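You operate a simulated robot arm through the tools that you are given. There is no shell and no other tool.

The job below is to be done with a simulated robot arm. You get a single attempt, and the scene is never put back.

## Task
Lock the wooden turntable, fit the grey sherd dry and clip both its seams.
Fine: the sherd waits in the sand box; use no glue.
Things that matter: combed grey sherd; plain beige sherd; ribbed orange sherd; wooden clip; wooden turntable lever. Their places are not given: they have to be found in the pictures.

Only the result counts: the job must be done as asked and must still hold three seconds after the hand-in. Knocking over, shifting, dropping, spilling or breaking anything else fails it.

## Robot
A 6-joint arm with a two-finger parallel gripper, fixed in place. Base frame: the origin is at the foot of the arm, x ahead of it, y to its left, z up; the work surface is at about z = 74.3. Readings come in cm, degrees, newtons and seconds.
Its first joint turns from -166.0 to 166.0 degrees. Payload 3.91 kg.
Tool frame: the origin (TCP) lies between the finger pads and is the grasp point; the fingertips stand 3 cm ahead of it; z points along the fingers, y is the line along which they close. Largest opening 11 cm; finger width 2, thickness 1; the body of the gripper, 4.8 by 11.2 cm, starts 5.5 cm behind the TCP.
Orientation is told as [roll, pitch, yaw] about the base's x, y, z axes, in that order, counted from this pose: with the fingers straight down and closing along the base's y, the tool's x points along the base's -x, its y along +y and its z along -z.

## Interface
- The arm moves only by the tool send_rows. Its arguments are lists of equal length, an entry for each row: "offset": the shift along the tool's x, y, z in cm, a list of three; "delta_rot": the turn, a rotation vector about the tool's x, y, z in degrees, a list of three; "jaw": the finger opening in cm, from 0 to 11. In form: {"offset": [[x, y, z], ...], "delta_rot": [[wx, wy, wz], ...], "jaw": [jaw, ...]}. A call has 1 to 20 rows; each row is the pose to reach, as a shift and turn from the pose commanded when the call began, along the tool's axes at that moment. A row lasts 0.2 s, in which the tool goes at most 5 cm and 8.6 degrees; a call with a longer step from one row to the next is refused whole, and so is a gripper value outside its range. Where a pose cannot be reached the arm comes as near as it can. A force on the tool above 40 N (or 10 N above the force at the start of the call, whichever is more), or a blocked arm, ends the call early, and 0.2 s more pass. Each finger travels about 10.8 cm/s and halts on what it meets, pressing with about 32 N; the grip force reading is that of the motor and also rises with nothing between the fingers. The clock runs only during rows and for 0.2 s after the last one: add rows that repeat a pose to give the fingers time. It gives the time, the measured TCP pose, the force on the tool (base axes), the opening and the grip force at its end, in the units of the frame above (readings bear some noise), with the torque about the TCP (base axes, N m) and any sound that the robot's microphone picked up.
- Cameras (640 x 400 px; columns grow to the right, rows downward): "scene" is fixed at [39.91, -49.32, 158.07]; the picture's right is [0.93, -0.36, 0.00], its down [-0.21, -0.54, -0.82] and it looks along [0.29, 0.76, -0.58] (base axes); focal length 350 px, centre (320, 200). "wrist" rides on the gripper at [7.2, 1.7, -10.3] in the tool frame; the picture's right is [-0.23, 0.97, 0.00], its down [-0.76, -0.18, -0.62] and it looks along [-0.61, -0.14, 0.78] (tool axes); focal length 222 px, centre (320, 200).
- get_image(camera): a new picture of that camera. No time passes.
- pixel_to_xyz(camera, pixels): there is no depth. For up to 12 entries [column, row, z] of the newest picture of that camera ("zoom" is the newest enlarged one), the place [x, y] in the base frame at which the ray of that pixel passes the height z, good to about 0.2 cm, but the place of the scene camera against the robot may be out by one fixed shift of up to 1.2 cm in any direction. No time passes.
- enlarge(camera, box): a new picture of the part [left, top, right, bottom] of that camera's present view, enlarged. No time passes.
- finish_job(): hands the job in; it is judged then, once.

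Unless the task says otherwise, let go and move clear before handing in.

The tools are called after "Request:" by a JSON object that holds its "name" and its "arguments". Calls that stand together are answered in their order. send_rows: Moves the arm, as the interface text tells. Its arguments: {"type":"object","properties":{"offset":{"type":"array"},"delta_rot":{"type":"array"},"jaw":{"type":"array"}},"required":["offset","delta_rot","jaw"]} The other tools are called the same way: get_image (camera) takes a picture; pixel_to_xyz (camera, pixels) gives the place at which the rays of pixels pass given heights; enlarge (camera, box) takes an enlarged picture of a part of a camera's view; finish_job () hands the job in.

At the start:

```text
time_s: 0.0
tcp_pos: [68.33, 15.04, 119.05]
tool_rot: [-0.1, 0.0, 0.0]
wrist_force: [0.5, -0.4, -0.2]
moment: [0.01, 0.0, 0.0]
grip_width: 11.03
grasp_force: 0.2
```

scene: 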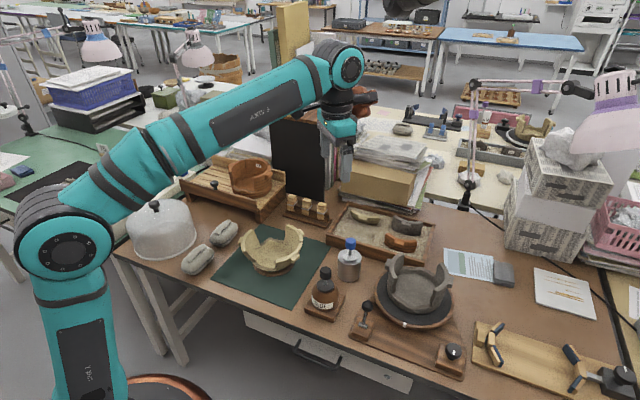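
wrist: 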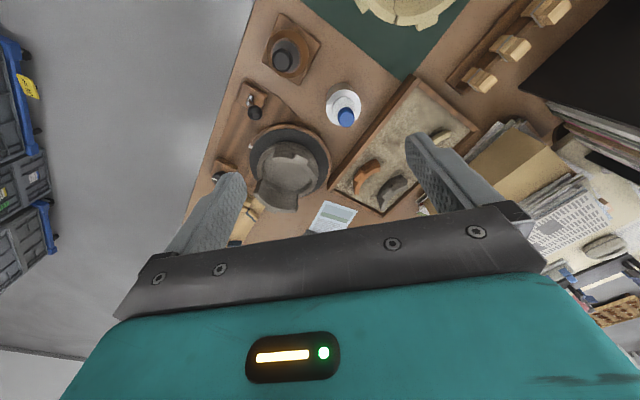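

The scene shows the grey vessel on a turntable near pixel (413,290), a sand box with sherds near (385,230), and clips on a rack near (308,208). I'll enlarge these parts before moving.

Request:
{"name": "enlarge", "arguments": {"camera": "scene", "box": [330, 240, 490, 380]}}

Request:
{"name": "enlarge", "arguments": {"camera": "scene", "box": [320, 190, 450, 270]}}

Request:
{"name": "enlarge", "arguments": {"camera": "scene", "box": [270, 180, 350, 230]}}

Request:
{"name": "enlarge", "arguments": {"camera": "scene", "box": [460, 300, 640, 400]}}

Request:
{"name": "enlarge", "arguments": {"camera": "wrist", "box": [200, 0, 560, 250]}}

```text
2.86 times, centred on (410, 310) of scene
```

zoom: 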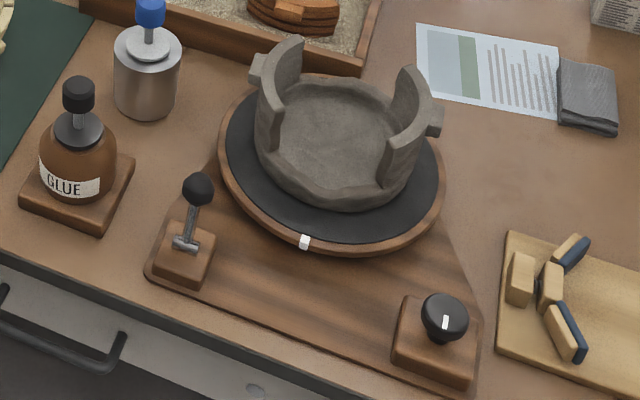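

```text
4.92 times, centred on (385, 230) of scene
```

zoom: 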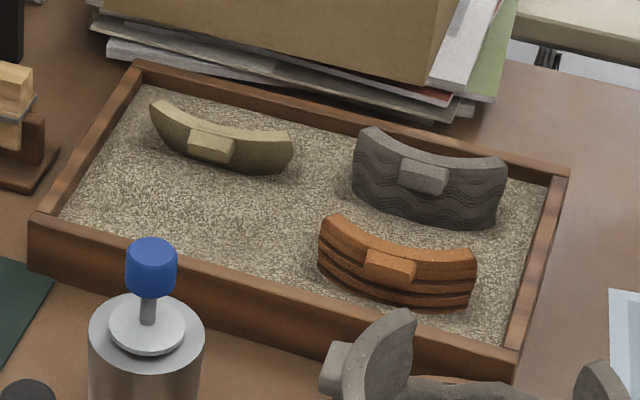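

```text
8.00 times, centred on (310, 205) of scene
```

zoom: 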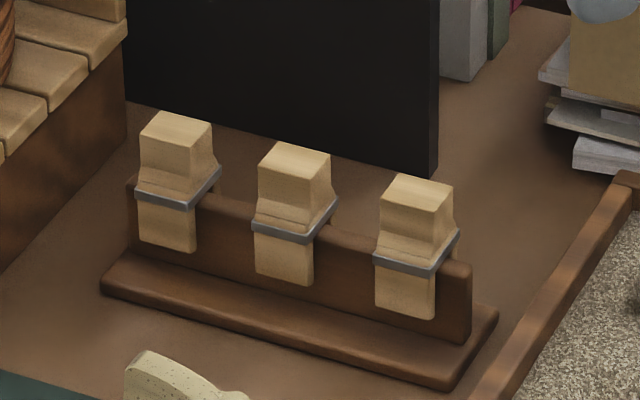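

```text
3.56 times, centred on (550, 350) of scene
```

zoom: 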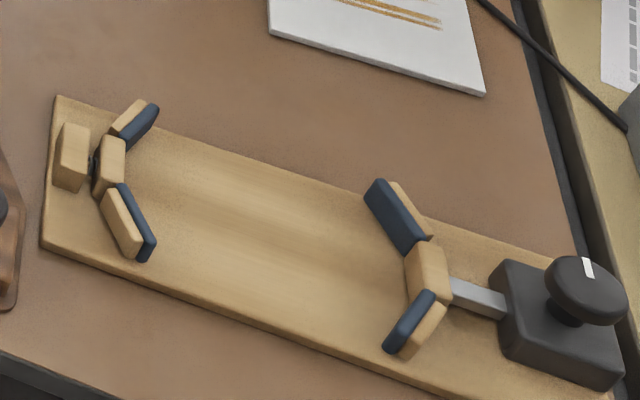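

```text
1.60 times, centred on (380, 125) of wrist
```

zoom: 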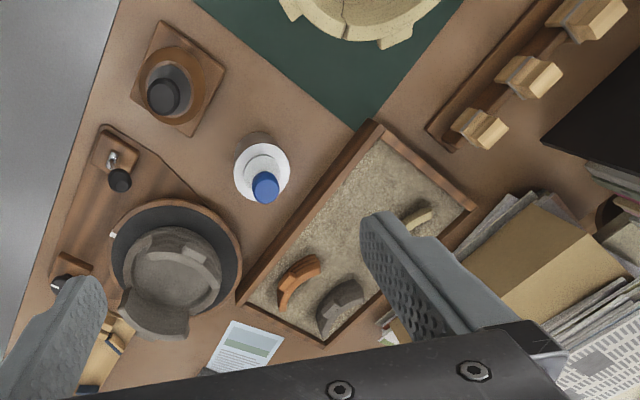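

I'll get rough positions of the main features from both cameras. The zoom will be refreshed after this.

Request:
{"name": "pixel_to_xyz", "arguments": {"camera": "scene", "pixels": [[413, 300, 78], [406, 300, 76], [366, 308, 80], [451, 352, 80], [406, 227, 76], [402, 243, 76], [365, 216, 76], [361, 333, 75], [462, 376, 75], [290, 205, 80], [306, 210, 80], [321, 214, 80]]}}

Request:
{"name": "pixel_to_xyz", "arguments": {"camera": "wrist", "pixels": [[288, 170, 78], [255, 113, 80], [253, 98, 77], [365, 177, 76], [392, 190, 76], [415, 140, 76], [480, 80, 80], [512, 48, 80], [548, 12, 80], [345, 110, 80], [283, 58, 80], [220, 178, 80]]}}

```text
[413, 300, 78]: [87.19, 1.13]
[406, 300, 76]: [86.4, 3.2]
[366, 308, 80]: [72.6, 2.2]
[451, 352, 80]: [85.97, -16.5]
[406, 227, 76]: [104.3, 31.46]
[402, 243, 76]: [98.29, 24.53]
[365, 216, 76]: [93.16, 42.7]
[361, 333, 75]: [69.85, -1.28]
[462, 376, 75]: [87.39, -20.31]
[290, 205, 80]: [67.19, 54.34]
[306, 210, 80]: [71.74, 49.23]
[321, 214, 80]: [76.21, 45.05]
```

```text
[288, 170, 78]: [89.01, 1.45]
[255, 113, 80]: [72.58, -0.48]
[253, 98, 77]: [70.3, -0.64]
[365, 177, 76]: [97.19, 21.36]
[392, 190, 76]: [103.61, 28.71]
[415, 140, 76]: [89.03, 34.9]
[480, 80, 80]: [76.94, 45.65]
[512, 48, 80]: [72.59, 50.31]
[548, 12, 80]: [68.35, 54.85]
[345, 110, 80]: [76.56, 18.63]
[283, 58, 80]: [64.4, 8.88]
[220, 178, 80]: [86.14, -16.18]
```

The readings put the vessel near (88,1), the lever near (72,1) and the grey sherd near (102,28), which is far out. I'll bring the wrist camera nearer to the vessel for a better look, staying well above everything.

Request:
{"name": "send_rows", "arguments": {"offset": [[-0.3, -1.9, 4.0], [-0.6, -3.8, 8.0], [-0.9, -5.7, 12.0], [-1.2, -7.6, 16.0], [-1.5, -9.6, 18.0]], "delta_rot": [[0, 0, 0], [0, 0, 0], [0, 0, 0], [0, 0, 0], [0, 0, 0]], "jaw": [11, 11, 11, 11, 11]}}

Request:
{"name": "get_image", "arguments": {"camera": "wrist"}}

Request:
{"name": "enlarge", "arguments": {"camera": "wrist", "box": [180, 60, 480, 260]}}

```text
time_s: 1.2
tcp_pos: [69.79, 5.34, 101.16]
tool_rot: [-0.1, 0.1, 0.0]
wrist_force: [-0.9, 0.2, 0.4]
moment: [0.0, -0.01, 0.0]
grip_width: 11.03
grasp_force: 0.1
```

```text
taken
```

wrist: 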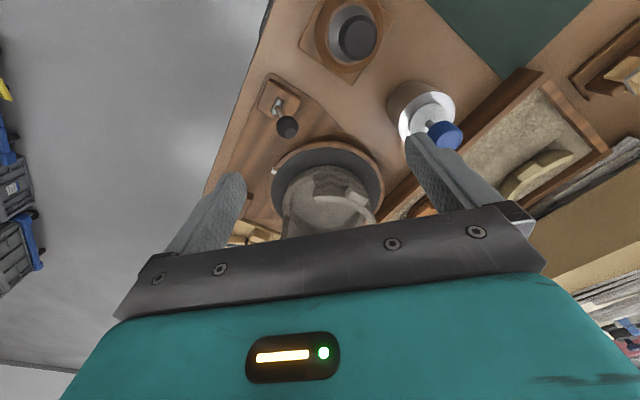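

```text
2.00 times, centred on (330, 160) of wrist
```

zoom: 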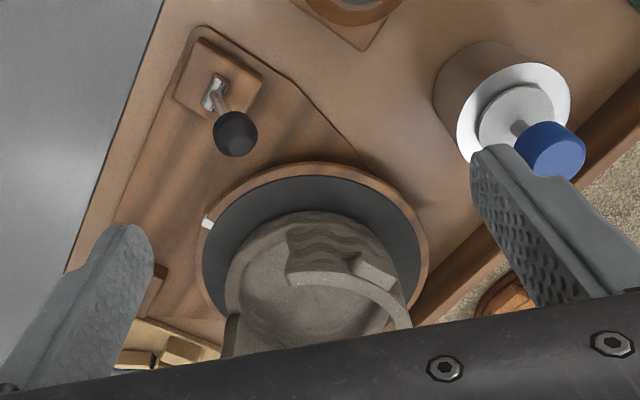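

The vessel sits low in the wrist picture at about (330,200), half hidden by the gripper body. I'll shift the arm outward so that it falls in the upper half of the view.

Request:
{"name": "send_rows", "arguments": {"offset": [[-4.0, -0.6, -0.5], [-8.0, -1.2, -1.0], [-12.0, -1.8, -1.5], [-15.2, -2.3, -2.0]], "delta_rot": [[0, 0, 0], [0, 0, 0], [0, 0, 0], [0, 0, 0]], "jaw": [11, 11, 11, 11]}}

Request:
{"name": "get_image", "arguments": {"camera": "wrist"}}

Request:
{"name": "enlarge", "arguments": {"camera": "wrist", "box": [200, 20, 440, 180]}}

Request:
{"name": "get_image", "arguments": {"camera": "scene"}}

```text
time_s: 2.2
tcp_pos: [84.88, 3.15, 103.3]
tool_rot: [0.0, -0.1, 0.1]
wrist_force: [0.5, -0.7, 0.8]
moment: [0.02, -0.08, -0.04]
grip_width: 10.99
grasp_force: 0.1
```

```text
taken
```

wrist: 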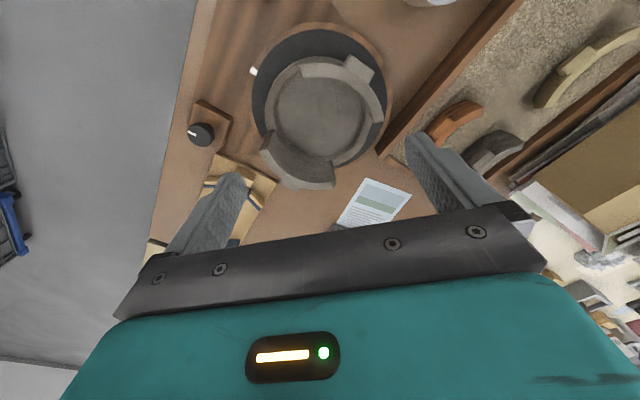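

```text
2.50 times, centred on (320, 100) of wrist
```

zoom: 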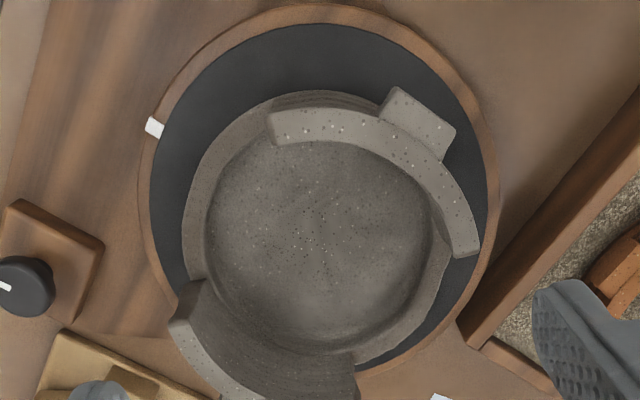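

```text
taken
```

scene: 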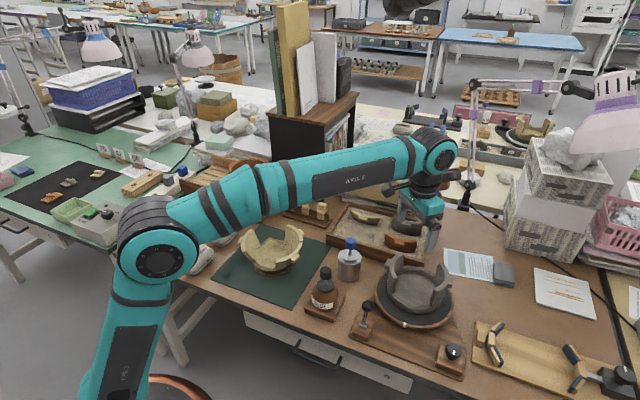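

The vessel at zoom (320,240) shows two standing wall pieces with gaps between them, and the knob is at (200,133). Now I'll go closer to the lever to see its state.

Request:
{"name": "send_rows", "arguments": {"offset": [[3.5, -1.1, 2.0], [7.0, -2.2, 4.5], [10.7, -3.3, 7.0], [10.7, -3.3, 9.3]], "delta_rot": [[0, 0, 0], [0, 0, 0], [0, 0, 0], [0, 0, 0]], "jaw": [11, 11, 11, 11]}}

Request:
{"name": "get_image", "arguments": {"camera": "wrist"}}

Request:
{"name": "enlarge", "arguments": {"camera": "wrist", "box": [220, 30, 420, 160]}}

Request:
{"name": "enlarge", "arguments": {"camera": "scene", "box": [340, 280, 420, 350]}}

```text
time_s: 3.2
tcp_pos: [74.3, -0.27, 93.77]
tool_rot: [0.0, 0.0, 0.1]
wrist_force: [-0.1, -0.1, 0.9]
moment: [0.01, 0.0, 0.02]
grip_width: 10.99
grasp_force: 0.0
```

```text
taken
```

wrist: 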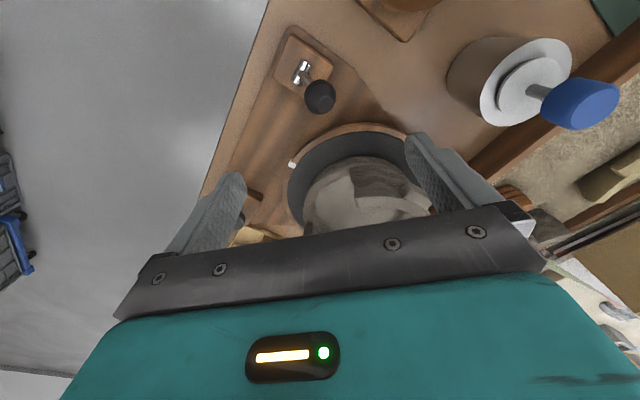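

```text
3.08 times, centred on (320, 95) of wrist
```

zoom: 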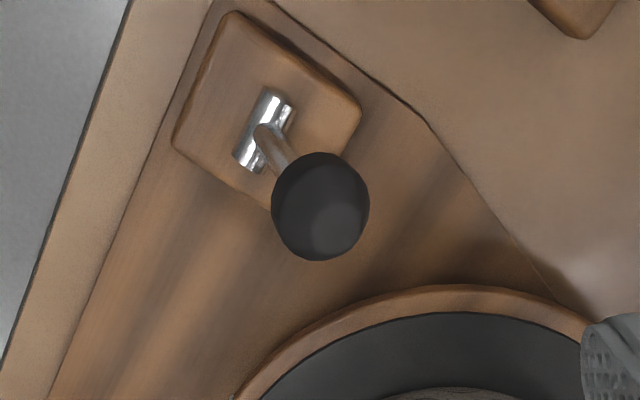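

```text
5.71 times, centred on (380, 315) of scene
```

zoom: 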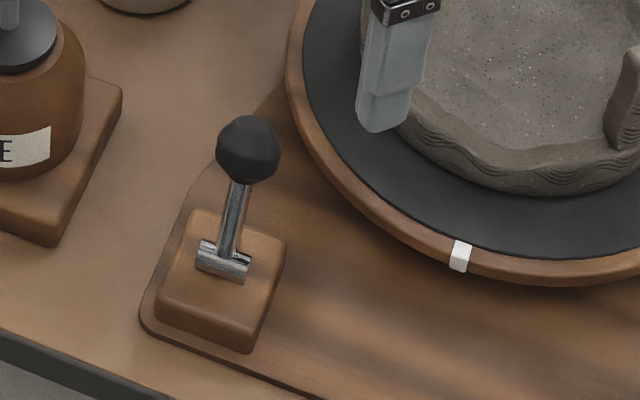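

The lever's axle is seen in the zoom at (262,130), with the ball at (320,205). The ball is near (72.1,0.5,82.6) and leans toward the turntable, away from the front edge. I'll close the fingers, go down behind the ball on the turntable side, and then push it to the front.

Request:
{"name": "send_rows", "arguments": {"offset": [[-0.7, 4.7, 0], [-0.7, 4.7, 0], [-0.7, 4.7, 0], [-0.7, 4.7, 3.5], [-0.7, 4.7, 7.0], [-0.7, 4.7, 9.2]], "delta_rot": [[0, 0, 0], [0, 0, 0], [0, 0, 0], [0, 0, 0], [0, 0, 0], [0, 0, 0]], "jaw": [6, 2, 0, 0, 0, 0]}}

Request:
{"name": "get_image", "arguments": {"camera": "wrist"}}

Request:
{"name": "get_image", "arguments": {"camera": "scene"}}

Request:
{"name": "enlarge", "arguments": {"camera": "scene", "box": [320, 260, 440, 350]}}

```text
time_s: 4.6
tcp_pos: [75.16, 4.65, 84.56]
tool_rot: [-0.1, 0.1, 0.0]
wrist_force: [0.2, -0.6, -0.1]
moment: [0.01, 0.0, -0.05]
grip_width: 0.0
grasp_force: 32.1
```

```text
taken
```

wrist: 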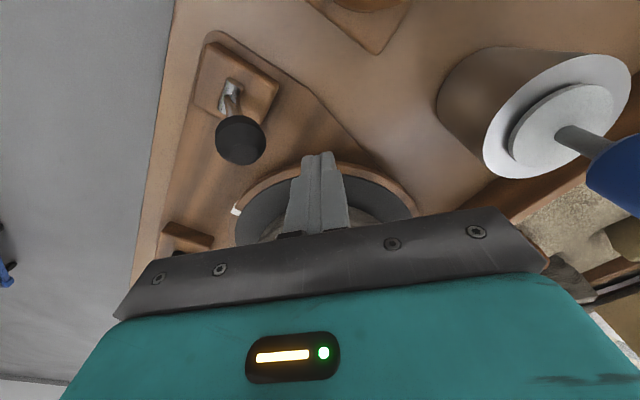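

```text
taken
```

scene: 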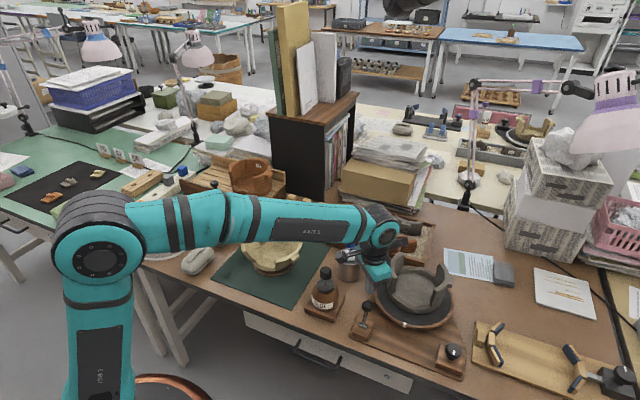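

```text
4.44 times, centred on (380, 305) of scene
```

zoom: 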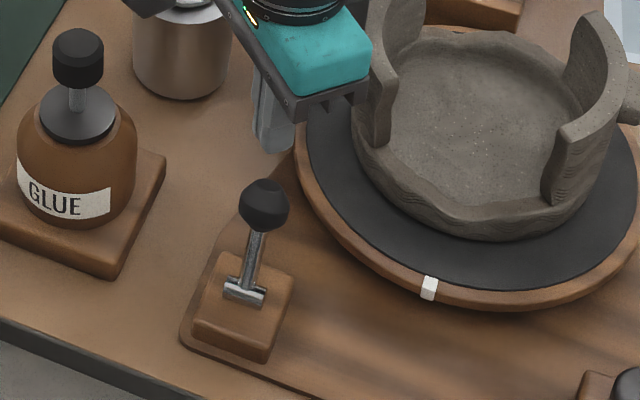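

The closed fingers stand behind the ball (ball at wrist pixel (240,140), about (72.1,0.6)). I'll push toward the front edge, across the axle, in small steps.

Request:
{"name": "send_rows", "arguments": {"offset": [[0.57, -0.8, 0], [1.14, -1.6, 0], [1.7, -2.4, 0], [2.2, -3.1, 0], [2.7, -3.8, 0], [3.2, -4.5, 0], [3.6, -5.1, 0], [4.0, -5.7, 0]], "delta_rot": [[0, 0, 0], [0, 0, 0], [0, 0, 0], [0, 0, 0], [0, 0, 0], [0, 0, 0], [0, 0, 0], [0, 0, 0]], "jaw": [0, 0, 0, 0, 0, 0, 0, 0]}}

Request:
{"name": "get_image", "arguments": {"camera": "scene"}}

Request:
{"name": "enlarge", "arguments": {"camera": "scene", "box": [320, 260, 440, 350]}}

Request:
{"name": "get_image", "arguments": {"camera": "wrist"}}

```text
time_s: 6.4
tcp_pos: [70.98, -1.15, 84.75]
tool_rot: [0.1, 0.0, 0.0]
wrist_force: [3.0, 2.0, 0.3]
moment: [0.08, -0.04, -0.03]
grip_width: 0.0
grasp_force: 32.0
```

```text
taken
```

scene: 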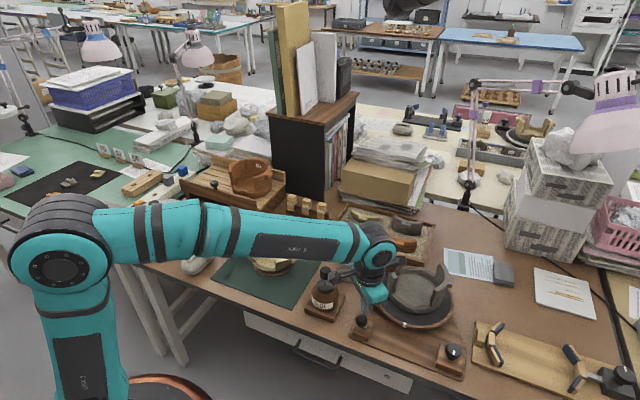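

```text
4.44 times, centred on (380, 305) of scene
```

zoom: 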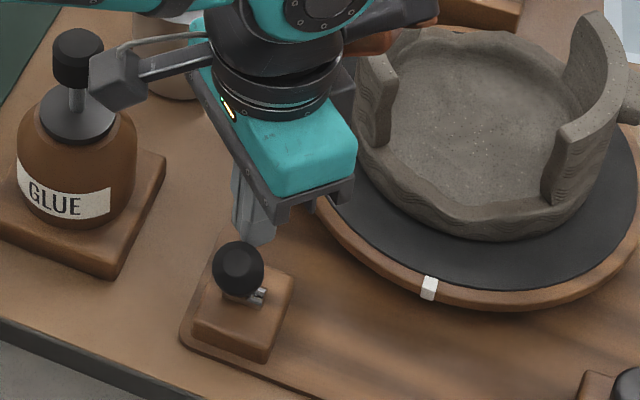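

```text
taken
```

wrist: 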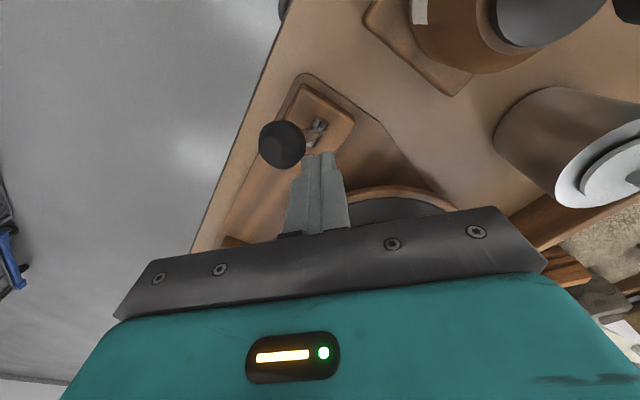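

The lever has swung past upright: the ball is now at wrist pixel (282,145), about (68.9,-3.0), with only about 3.6 N resistance. There's no sound yet, so I'll keep pushing in small steps.

Request:
{"name": "send_rows", "arguments": {"offset": [[0.3, -0.4, 0], [0.6, -0.8, 0], [0.9, -1.2, 0], [1.2, -1.6, 0], [1.5, -2.0, 0]], "delta_rot": [[0, 0, 0], [0, 0, 0], [0, 0, 0], [0, 0, 0], [0, 0, 0]], "jaw": [0, 0, 0, 0, 0]}}

Request:
{"name": "get_image", "arguments": {"camera": "wrist"}}

Request:
{"name": "enlarge", "arguments": {"camera": "scene", "box": [320, 260, 440, 350]}}

```text
time_s: 6.9
tcp_pos: [70.77, -1.12, 84.57]
tool_rot: [0.2, -0.2, 0.0]
wrist_force: [22.1, 33.3, -4.0]
moment: [0.95, -0.65, -0.08]
grip_width: 0.0
grasp_force: 32.0
stopped in row 2: the force on the tool passed its limit at 46 N (the readings are from after the stop); the commanded pose is now the measured one
```

```text
taken
```

wrist: 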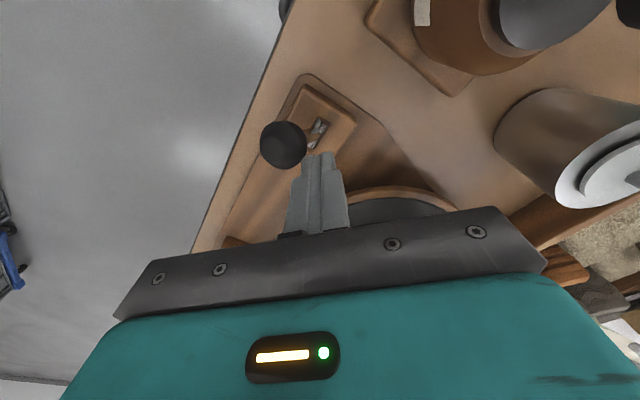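

```text
4.44 times, centred on (380, 305) of scene
```

zoom: 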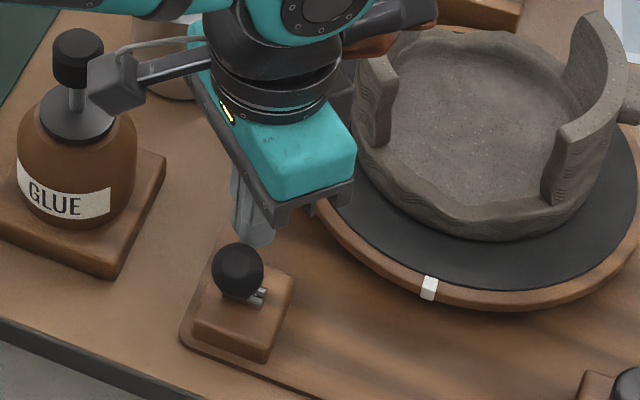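

The lever met a hard stop at 46 N with the ball at wrist pixel (283,145), so it's at the end of its travel. I'll back off, rise, and check that it stays there.

Request:
{"name": "send_rows", "arguments": {"offset": [[-0.6, 0.8, 0], [-1.2, 1.6, 0], [-1.2, 1.6, -4.5], [-1.2, 1.6, -9.0], [-1.2, 1.6, -13.0]], "delta_rot": [[0, 0, 0], [0, 0, 0], [0, 0, 0], [0, 0, 0], [0, 0, 0]], "jaw": [0, 0, 0, 0, 4, 8]}}

```text
refused: the lists must be of equal length
```

The call was refused because the list lengths didn't match, so the arm hasn't moved. I'll send the same retreat with five jaw entries.

Request:
{"name": "send_rows", "arguments": {"offset": [[-0.6, 0.8, 0], [-1.2, 1.6, 0], [-1.2, 1.6, -4.5], [-1.2, 1.6, -9.0], [-1.2, 1.6, -13.0]], "delta_rot": [[0, 0, 0], [0, 0, 0], [0, 0, 0], [0, 0, 0], [0, 0, 0]], "jaw": [0, 0, 0, 0, 0]}}

Request:
{"name": "get_image", "arguments": {"camera": "wrist"}}

Request:
{"name": "enlarge", "arguments": {"camera": "scene", "box": [340, 280, 480, 380]}}

```text
time_s: 8.1
tcp_pos: [71.93, -0.0, 97.64]
tool_rot: [0.1, -0.2, 0.0]
wrist_force: [-1.0, -0.4, 0.0]
moment: [0.02, 0.05, 0.02]
grip_width: 0.0
grasp_force: 32.1
```

```text
taken
```

wrist: 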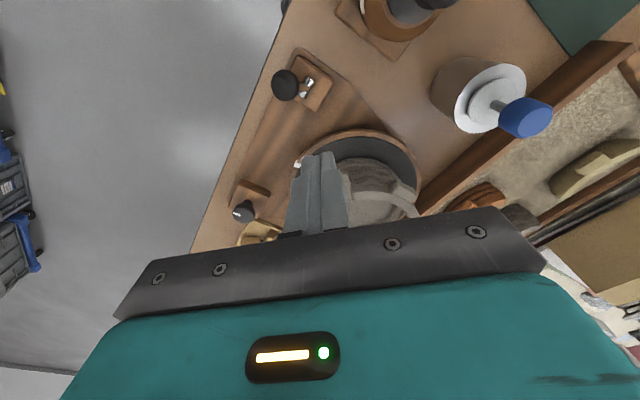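

```text
4.00 times, centred on (410, 330) of scene
```

zoom: 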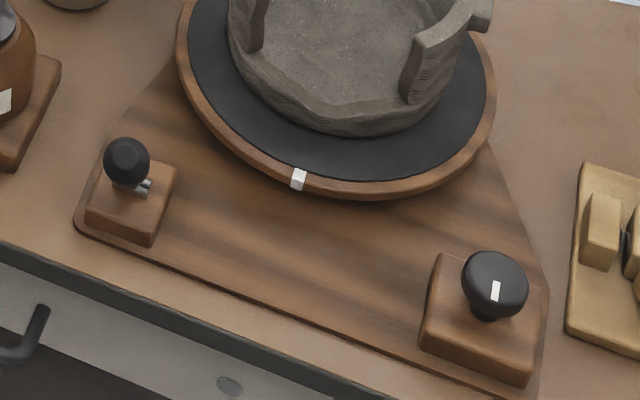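

The lever stays over at the front, with the ball at zoom (127,160). Next I'll look at the vessel from higher up to measure both gaps.

Request:
{"name": "send_rows", "arguments": {"offset": [[-4.0, 0.7, -2], [-8.0, 1.4, -4.0], [-12.0, 2.0, -6.0], [-15.0, 2.5, -8.0], [-15.0, 2.5, -8.0]], "delta_rot": [[0, 0, 0], [0, 0, 0], [0, 0, 0], [0, 0, 0], [0, 0, 0]], "jaw": [4, 8, 11, 11, 11]}}

Request:
{"name": "get_image", "arguments": {"camera": "wrist"}}

Request:
{"name": "enlarge", "arguments": {"camera": "wrist", "box": [220, 20, 420, 150]}}

Request:
{"name": "enlarge", "arguments": {"camera": "scene", "box": [360, 240, 460, 310]}}

```text
time_s: 9.3
tcp_pos: [86.81, 2.64, 105.72]
tool_rot: [0.1, -0.3, 0.0]
wrist_force: [-0.2, -0.4, 0.1]
moment: [-0.01, 0.04, -0.03]
grip_width: 11.0
grasp_force: 0.0
```

```text
taken
```

wrist: 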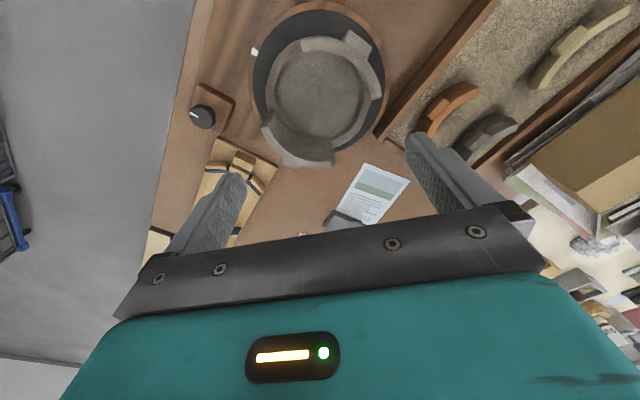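

```text
3.08 times, centred on (320, 85) of wrist
```

zoom: 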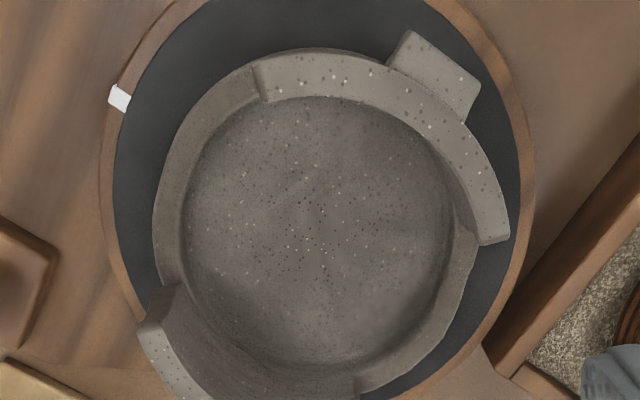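

```text
5.71 times, centred on (410, 275) of scene
```

zoom: 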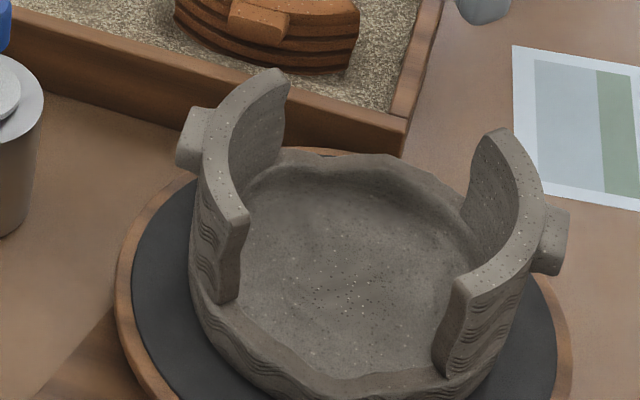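

The vessel has two standing walls with lugs and two gaps, one facing front and one facing rear. I'll zoom on the remaining part and triangulate the wall ends.

Request:
{"name": "enlarge", "arguments": {"camera": "wrist", "box": [230, 80, 400, 190]}}

Request:
{"name": "pixel_to_xyz", "arguments": {"camera": "wrist", "pixels": [[302.1, 53.2, 85], [302.1, 53.2, 90], [381, 97, 85], [381, 97, 90], [347.6, 30.5, 90], [372, 47.7, 90], [366.1, 59.7, 90], [342, 40.2, 90], [254.4, 51, 77], [320, 4, 77], [385, 85, 77], [262, 110, 77]]}}

Request:
{"name": "pixel_to_xyz", "arguments": {"camera": "scene", "pixels": [[396.9, 279.4, 85], [396.9, 279.4, 90], [401.5, 252.2, 85], [401.5, 252.2, 90], [377, 324.5, 77], [452, 300, 77], [435, 324, 77]]}}

```text
3.64 times, centred on (315, 135) of wrist
```

zoom: 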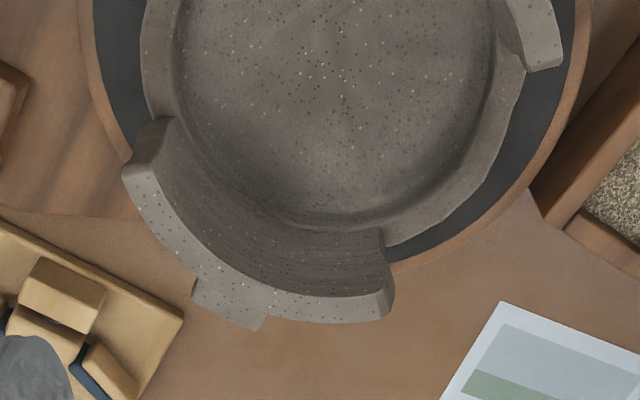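

```text
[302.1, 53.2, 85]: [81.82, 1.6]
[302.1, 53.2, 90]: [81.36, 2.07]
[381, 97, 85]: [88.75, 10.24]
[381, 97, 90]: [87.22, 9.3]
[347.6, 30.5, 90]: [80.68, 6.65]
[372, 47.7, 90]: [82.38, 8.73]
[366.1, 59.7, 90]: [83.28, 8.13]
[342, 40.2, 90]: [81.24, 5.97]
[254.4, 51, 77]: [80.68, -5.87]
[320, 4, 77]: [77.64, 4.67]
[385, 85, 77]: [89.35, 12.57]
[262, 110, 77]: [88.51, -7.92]
```

```text
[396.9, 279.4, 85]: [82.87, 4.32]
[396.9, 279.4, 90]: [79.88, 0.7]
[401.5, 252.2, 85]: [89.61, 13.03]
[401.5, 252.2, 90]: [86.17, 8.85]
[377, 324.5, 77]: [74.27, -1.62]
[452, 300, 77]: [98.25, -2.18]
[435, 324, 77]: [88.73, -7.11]
```

The wall tops triangulate to roughly z = 88. I'll now take several points on the rim and end corners at that height from this zoom, to fit the vessel's circle.

Request:
{"name": "pixel_to_xyz", "arguments": {"camera": "zoom", "pixels": [[122, 172, 88], [152, 165, 88], [150, 230, 88], [193, 278, 88], [265, 318, 88], [325, 322, 88], [382, 318, 88], [391, 290, 88], [300, 290, 88], [230, 260, 88], [180, 213, 88], [230, 315, 88]]}}

Request:
{"name": "pixel_to_xyz", "arguments": {"camera": "zoom", "pixels": [[196, 300, 88], [254, 330, 88], [506, 5, 88], [528, 70, 88], [562, 62, 88], [550, 0, 88], [146, 100, 82], [182, 110, 82], [388, 240, 82], [525, 70, 82], [83, 20, 77], [590, 40, 77]]}}

Request:
{"name": "pixel_to_xyz", "arguments": {"camera": "wrist", "pixels": [[302.1, 53.2, 88], [298.2, 41.5, 88], [310, 39, 88], [320, 38, 88], [335, 40, 88], [366, 60, 88], [374, 75, 88], [381, 97, 88], [372, 99.6, 88], [348, 30.5, 88], [372, 47.7, 88], [330, 56, 88]]}}

```text
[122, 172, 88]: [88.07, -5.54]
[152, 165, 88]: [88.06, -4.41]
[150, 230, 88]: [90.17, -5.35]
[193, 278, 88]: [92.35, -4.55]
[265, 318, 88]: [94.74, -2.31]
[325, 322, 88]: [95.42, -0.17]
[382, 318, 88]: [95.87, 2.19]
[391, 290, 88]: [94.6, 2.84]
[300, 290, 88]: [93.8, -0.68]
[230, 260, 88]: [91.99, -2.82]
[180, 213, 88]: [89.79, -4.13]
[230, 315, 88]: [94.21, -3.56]
```

```text
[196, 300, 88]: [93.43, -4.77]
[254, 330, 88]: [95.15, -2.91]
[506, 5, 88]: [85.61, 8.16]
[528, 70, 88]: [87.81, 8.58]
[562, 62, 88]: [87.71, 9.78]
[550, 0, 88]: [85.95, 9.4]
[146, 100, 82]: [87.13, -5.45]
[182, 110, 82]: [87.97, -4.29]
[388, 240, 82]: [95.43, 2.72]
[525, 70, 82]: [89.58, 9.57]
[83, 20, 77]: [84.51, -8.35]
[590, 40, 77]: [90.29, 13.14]
```

```text
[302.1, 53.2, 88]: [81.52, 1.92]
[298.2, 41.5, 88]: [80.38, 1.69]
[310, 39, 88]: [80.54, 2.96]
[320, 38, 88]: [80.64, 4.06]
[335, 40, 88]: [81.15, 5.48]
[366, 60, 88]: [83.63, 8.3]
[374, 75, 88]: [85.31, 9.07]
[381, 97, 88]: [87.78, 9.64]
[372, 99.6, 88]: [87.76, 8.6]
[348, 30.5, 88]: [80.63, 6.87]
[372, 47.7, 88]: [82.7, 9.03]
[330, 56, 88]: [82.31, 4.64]
```

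At z = 88 the rim fits a circle centred at about (88.2, 2.0) with outer radius 7.7. The front gap spans about 182–269° and the rear gap 3–93°. Next I'll look at the sherds in the sand box up close.

Request:
{"name": "send_rows", "arguments": {"offset": [[-1.5, 3.9, 1.0], [-3.0, 7.8, 2.0], [-4.5, 11.7, 3.0], [-6.0, 15.6, 4.0], [-7.2, 19.0, 5.0]], "delta_rot": [[0, 0, 0], [0, 0, 0], [0, 0, 0], [0, 0, 0], [0, 0, 0]], "jaw": [11, 11, 11, 11, 11]}}

Request:
{"name": "get_image", "arguments": {"camera": "wrist"}}

Request:
{"name": "enlarge", "arguments": {"camera": "wrist", "box": [250, 40, 430, 170]}}

Request:
{"name": "enlarge", "arguments": {"camera": "scene", "box": [380, 200, 440, 245]}}

```text
time_s: 10.5
tcp_pos: [94.09, 21.54, 101.05]
tool_rot: [0.1, -0.2, 0.0]
wrist_force: [-0.5, 0.2, 0.6]
moment: [0.04, -0.07, 0.01]
grip_width: 11.02
grasp_force: 0.3
```

```text
taken
```

wrist: 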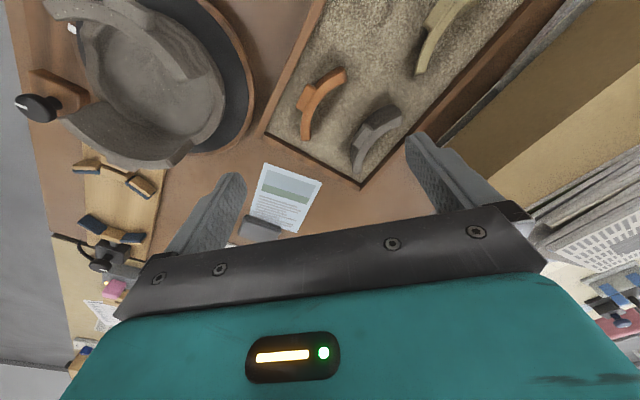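

```text
3.08 times, centred on (340, 105) of wrist
```

zoom: 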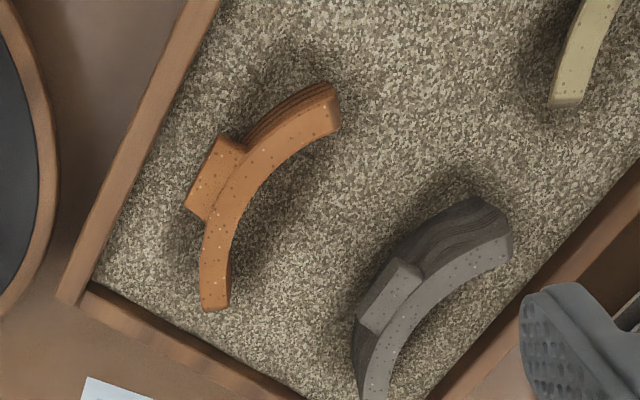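

```text
8.89 times, centred on (410, 222) of scene
```

zoom: 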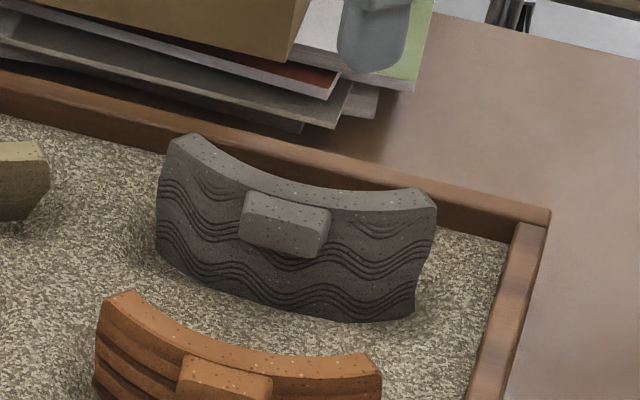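

The grey sherd stands upright in the sand with its lug facing the arm side, seen at zoom (385,300). I'll enlarge its whole outline and the gap in the vessel for comparison.

Request:
{"name": "enlarge", "arguments": {"camera": "wrist", "box": [330, 90, 430, 185]}}

Request:
{"name": "pixel_to_xyz", "arguments": {"camera": "zoom", "pixels": [[320, 200, 80], [320, 200, 84]]}}

Request:
{"name": "enlarge", "arguments": {"camera": "wrist", "box": [50, 0, 260, 180]}}

```text
4.21 times, centred on (380, 138) of wrist
```

zoom: 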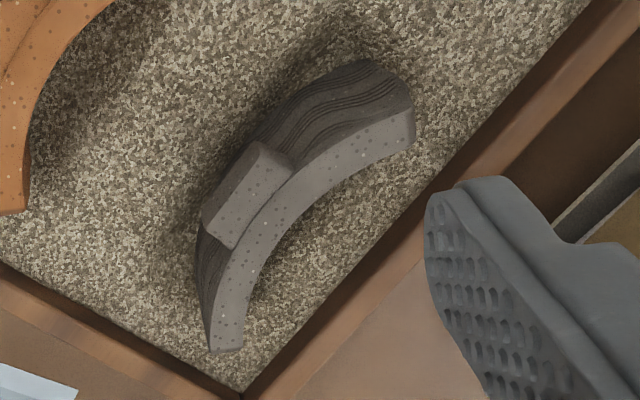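

```text
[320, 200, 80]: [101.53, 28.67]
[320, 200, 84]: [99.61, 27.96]
```

```text
2.22 times, centred on (155, 90) of wrist
```

zoom: 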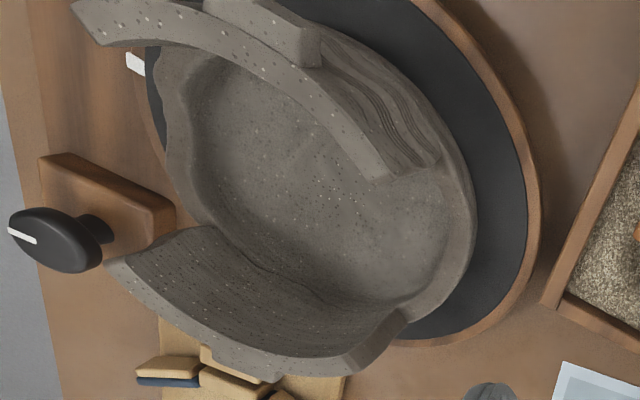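

I'll triangulate the sherd's top corners using both cameras.

Request:
{"name": "pixel_to_xyz", "arguments": {"camera": "wrist", "pixels": [[401.6, 116.1, 80], [401.6, 116.1, 84], [361, 173.2, 80], [361, 173.2, 84], [354.3, 173.6, 80], [354.3, 173.6, 84], [365.3, 124.5, 82], [352.2, 142, 82], [374.1, 130.2, 82], [359.8, 148.9, 82], [400.9, 124.2, 80], [400.9, 124.2, 84]]}}

Request:
{"name": "pixel_to_xyz", "arguments": {"camera": "scene", "pixels": [[393.1, 216.6, 80], [393.1, 216.6, 84], [395.6, 214.5, 80], [395.6, 214.5, 84], [422.4, 223.3, 80], [422.4, 223.3, 84], [422.6, 220.9, 80], [422.6, 220.9, 84]]}}

```text
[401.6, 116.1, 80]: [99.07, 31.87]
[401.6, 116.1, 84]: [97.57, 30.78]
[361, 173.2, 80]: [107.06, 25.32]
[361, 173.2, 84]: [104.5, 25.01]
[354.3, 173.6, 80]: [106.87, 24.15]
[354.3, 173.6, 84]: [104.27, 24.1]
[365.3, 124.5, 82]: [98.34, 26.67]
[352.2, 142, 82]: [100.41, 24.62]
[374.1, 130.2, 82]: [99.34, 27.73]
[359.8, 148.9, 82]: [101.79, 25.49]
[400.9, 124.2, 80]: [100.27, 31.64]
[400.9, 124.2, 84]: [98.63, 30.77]
```

```text
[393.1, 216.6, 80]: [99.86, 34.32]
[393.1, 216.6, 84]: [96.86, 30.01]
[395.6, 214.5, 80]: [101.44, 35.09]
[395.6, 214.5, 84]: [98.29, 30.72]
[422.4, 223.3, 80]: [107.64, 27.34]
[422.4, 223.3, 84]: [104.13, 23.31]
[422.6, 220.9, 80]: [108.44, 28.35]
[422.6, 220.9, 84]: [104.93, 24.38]
```

The sherd's top sits at about z = 82.7, with its outward direction near 225°, the same as the front gap. It's about 104 cm out, so I need a tilted tool. The plan is to grip the lug by its sides, tilting about the closing axis. I'll first turn the tool by 45° in place.

Request:
{"name": "send_rows", "arguments": {"offset": [[0, 0, 0], [0, 0, 0], [0, 0, 0], [0, 0, 0], [0, 0, 0], [0, 0, 0]], "delta_rot": [[0, 0, -7.5], [0, 0, -15], [0, 0, -22.5], [0, 0, -30], [0, 0, -37.5], [0, 0, -45]], "jaw": [11, 11, 11, 11, 11, 11]}}

Request:
{"name": "get_image", "arguments": {"camera": "wrist"}}

Request:
{"name": "get_image", "arguments": {"camera": "scene"}}

```text
time_s: 11.9
tcp_pos: [94.07, 21.62, 100.85]
tool_rot: [-0.1, -0.2, 45.2]
wrist_force: [0.5, -0.4, 0.4]
moment: [-0.02, 0.01, -0.01]
grip_width: 10.99
grasp_force: 0.1
```

```text
taken
```

wrist: 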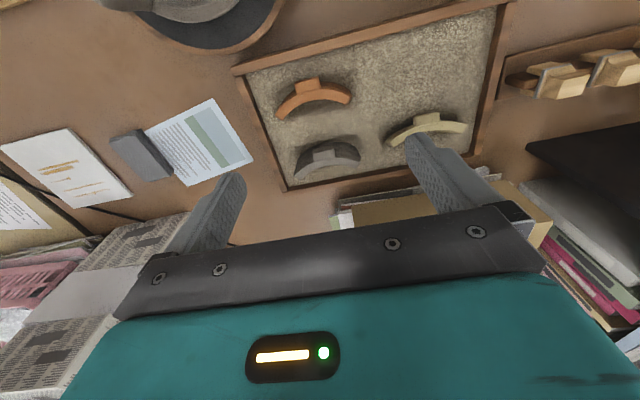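

```text
taken
```

scene: 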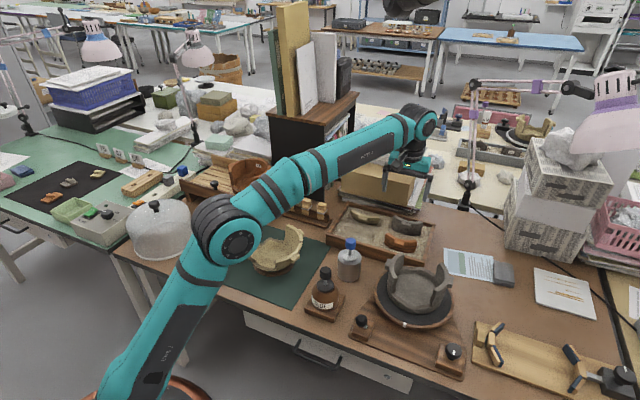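

The lug now points up in the wrist view, with the sherd near (328,157). I'll zoom in to check the sherd's alignment in this yaw.

Request:
{"name": "enlarge", "arguments": {"camera": "wrist", "box": [270, 110, 390, 195]}}

Request:
{"name": "enlarge", "arguments": {"camera": "wrist", "box": [480, 20, 640, 120]}}

```text
4.71 times, centred on (330, 152) of wrist
```

zoom: 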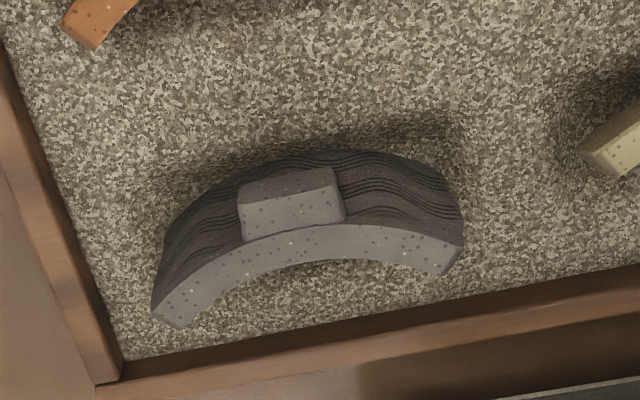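

```text
4.00 times, centred on (560, 70) of wrist
```

zoom: 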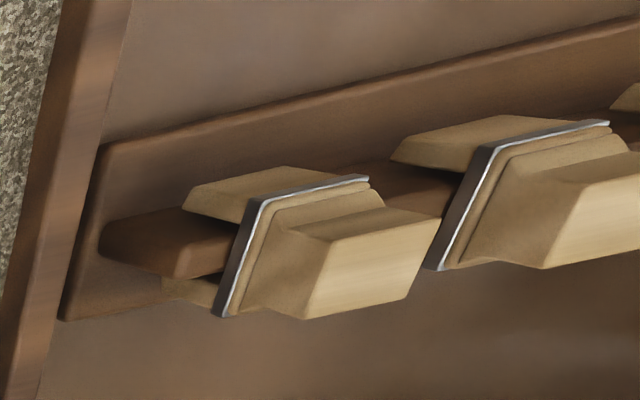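

Request:
{"name": "pixel_to_xyz", "arguments": {"camera": "wrist", "pixels": [[294.5, 175.4, 82.7], [300.7, 179.2, 82.7], [360.4, 162, 82.7], [355.5, 168.3, 82.7], [313, 152.6, 82.4], [333.6, 149.5, 82.4], [314.3, 160.7, 82.4], [335.1, 155.8, 82.4], [328, 163.5, 82.7], [328, 157.5, 82.7], [302, 165, 82.7], [350, 157, 82.7]]}}

```text
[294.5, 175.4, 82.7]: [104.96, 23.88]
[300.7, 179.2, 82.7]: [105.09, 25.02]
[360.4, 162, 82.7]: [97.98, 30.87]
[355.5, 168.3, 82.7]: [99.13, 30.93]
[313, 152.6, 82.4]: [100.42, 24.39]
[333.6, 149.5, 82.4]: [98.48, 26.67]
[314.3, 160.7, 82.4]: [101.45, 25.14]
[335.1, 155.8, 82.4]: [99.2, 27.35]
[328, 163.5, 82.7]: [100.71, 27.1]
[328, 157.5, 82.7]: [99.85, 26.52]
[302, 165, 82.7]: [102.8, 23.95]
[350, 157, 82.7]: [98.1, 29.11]
```

The sherd's chord is about 9.9 cm along the 45° diagonal, and the lug is centred near (99.9,25.9,81.6). I'll tilt the tool by 17° about its closing axis and move above the lug, then check whether the pose is reached.

Request:
{"name": "send_rows", "arguments": {"offset": [[-1.2, -0.2, 2.0], [-2.4, -0.4, 4.0], [-3.6, -0.6, 6.0], [-4.8, -0.8, 8.0], [-6.08, -1.05, 9.0]], "delta_rot": [[0, -4, 0], [0, -8, 0], [0, -12, 0], [0, -17, 0], [0, -17, 0]], "jaw": [9, 8, 7, 6, 6]}}

Request:
{"name": "get_image", "arguments": {"camera": "wrist"}}

Request:
{"name": "get_image", "arguments": {"camera": "scene"}}

Request:
{"name": "enlarge", "arguments": {"camera": "scene", "box": [360, 170, 470, 245]}}

```text
time_s: 13.1
tcp_pos: [99.19, 25.17, 92.02]
tool_rot: [-0.1, -17.3, 45.0]
wrist_force: [0.2, 1.2, -0.1]
moment: [0.04, -0.01, 0.0]
grip_width: 5.99
grasp_force: 0.1
```

```text
taken
```

wrist: 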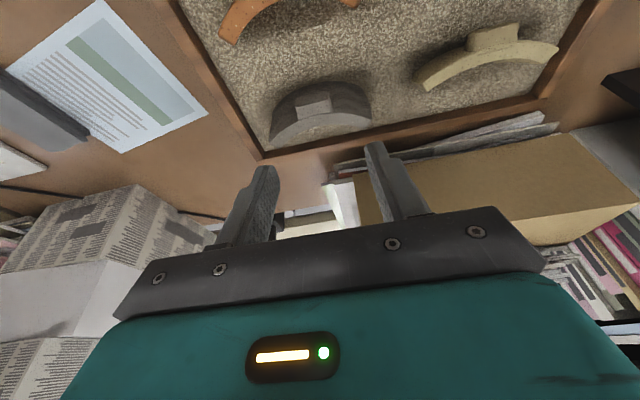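

```text
taken
```

scene: 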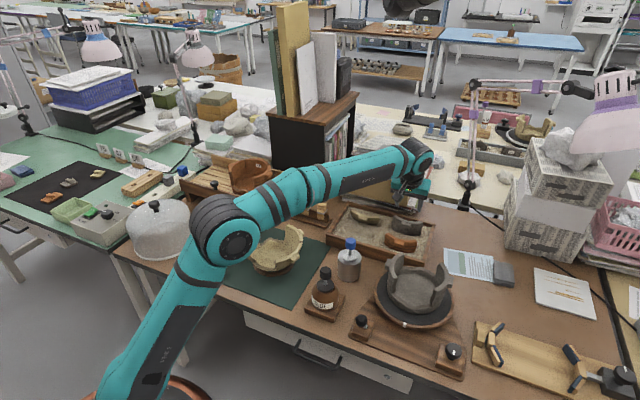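

```text
5.33 times, centred on (415, 208) of scene
```

zoom: 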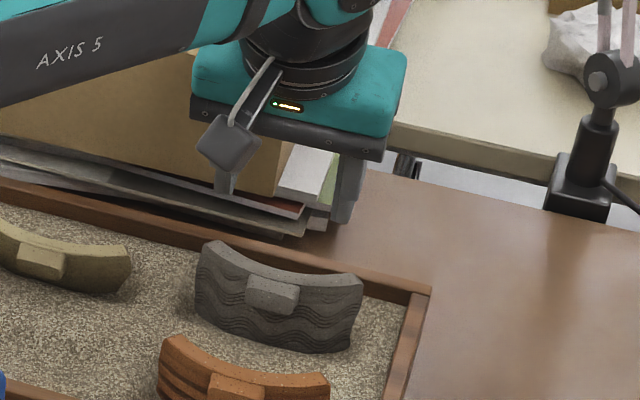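

The pose is reached with a -17.3° tilt. I'll refine the lug's place with this closer wrist view before going down.

Request:
{"name": "enlarge", "arguments": {"camera": "wrist", "box": [250, 60, 400, 160]}}

```text
4.00 times, centred on (325, 110) of wrist
```

zoom: 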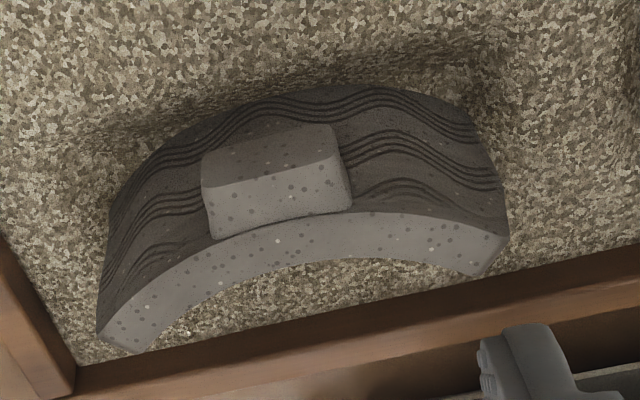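

Request:
{"name": "pixel_to_xyz", "arguments": {"camera": "zoom", "pixels": [[203, 186, 82.3], [338, 163, 82.3], [212, 238, 82.3], [353, 208, 82.3], [208, 152, 80.8], [333, 124, 80.8], [97, 332, 82.7], [136, 352, 82.7], [508, 240, 82.7], [475, 276, 82.7], [290, 222, 82.7], [300, 262, 82.7]]}}

```text
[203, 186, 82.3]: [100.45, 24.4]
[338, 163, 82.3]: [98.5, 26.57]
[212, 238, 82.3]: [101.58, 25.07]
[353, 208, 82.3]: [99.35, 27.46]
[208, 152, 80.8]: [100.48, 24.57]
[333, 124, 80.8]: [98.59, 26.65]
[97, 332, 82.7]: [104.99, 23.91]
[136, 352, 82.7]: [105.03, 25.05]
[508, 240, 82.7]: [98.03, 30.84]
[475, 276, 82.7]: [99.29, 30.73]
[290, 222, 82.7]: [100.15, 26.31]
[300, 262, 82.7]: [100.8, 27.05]
```

The lug spans z about 80.8–82.3, with its outer face mid at (99.5,25.5). I'll descend to TCP (99.05,24.95,83.3), so the fingers stand either side of the lug and just clear of the wall.

Request:
{"name": "send_rows", "arguments": {"offset": [[0.9, -0.02, 2.2], [1.6, -0.04, 4.4], [2.2, -0.05, 6.3], [2.6, -0.06, 7.5], [2.83, -0.06, 8.25]], "delta_rot": [[0, 0, 0], [0, 0, 0], [0, 0, 0], [0, 0, 0], [0, 0, 0]], "jaw": [6, 6, 6, 6, 6]}}

Request:
{"name": "get_image", "arguments": {"camera": "wrist"}}

Request:
{"name": "enlarge", "arguments": {"camera": "wrist", "box": [210, 60, 430, 210]}}

Request:
{"name": "enlarge", "arguments": {"camera": "scene", "box": [370, 190, 450, 250]}}

```text
time_s: 14.3
tcp_pos: [98.83, 25.02, 83.1]
tool_rot: [-0.1, -17.3, 44.9]
wrist_force: [0.2, 0.6, 0.1]
moment: [0.0, 0.0, -0.02]
grip_width: 6.02
grasp_force: 0.2
```

```text
taken
```

wrist: 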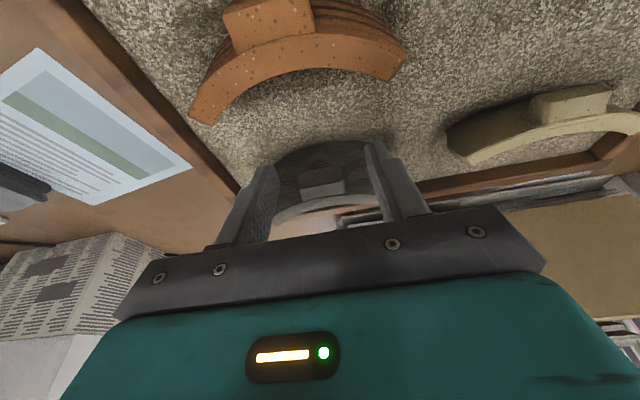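

```text
2.67 times, centred on (320, 135) of wrist
```

zoom: 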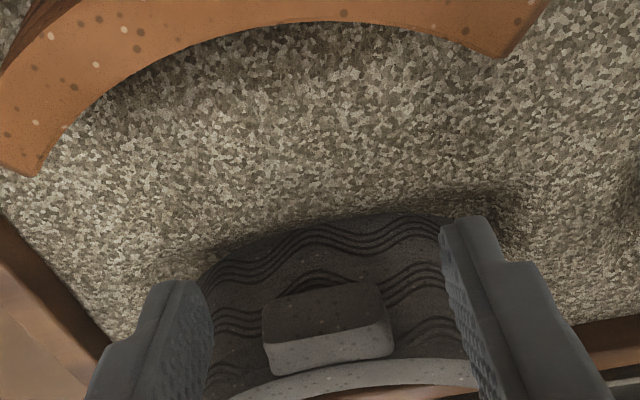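

```text
6.67 times, centred on (410, 220) of scene
```

zoom: 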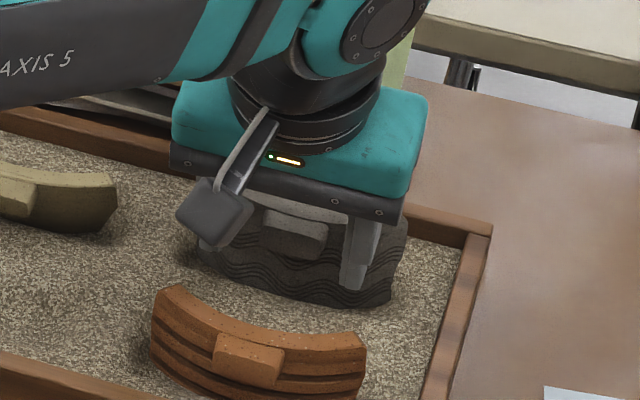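

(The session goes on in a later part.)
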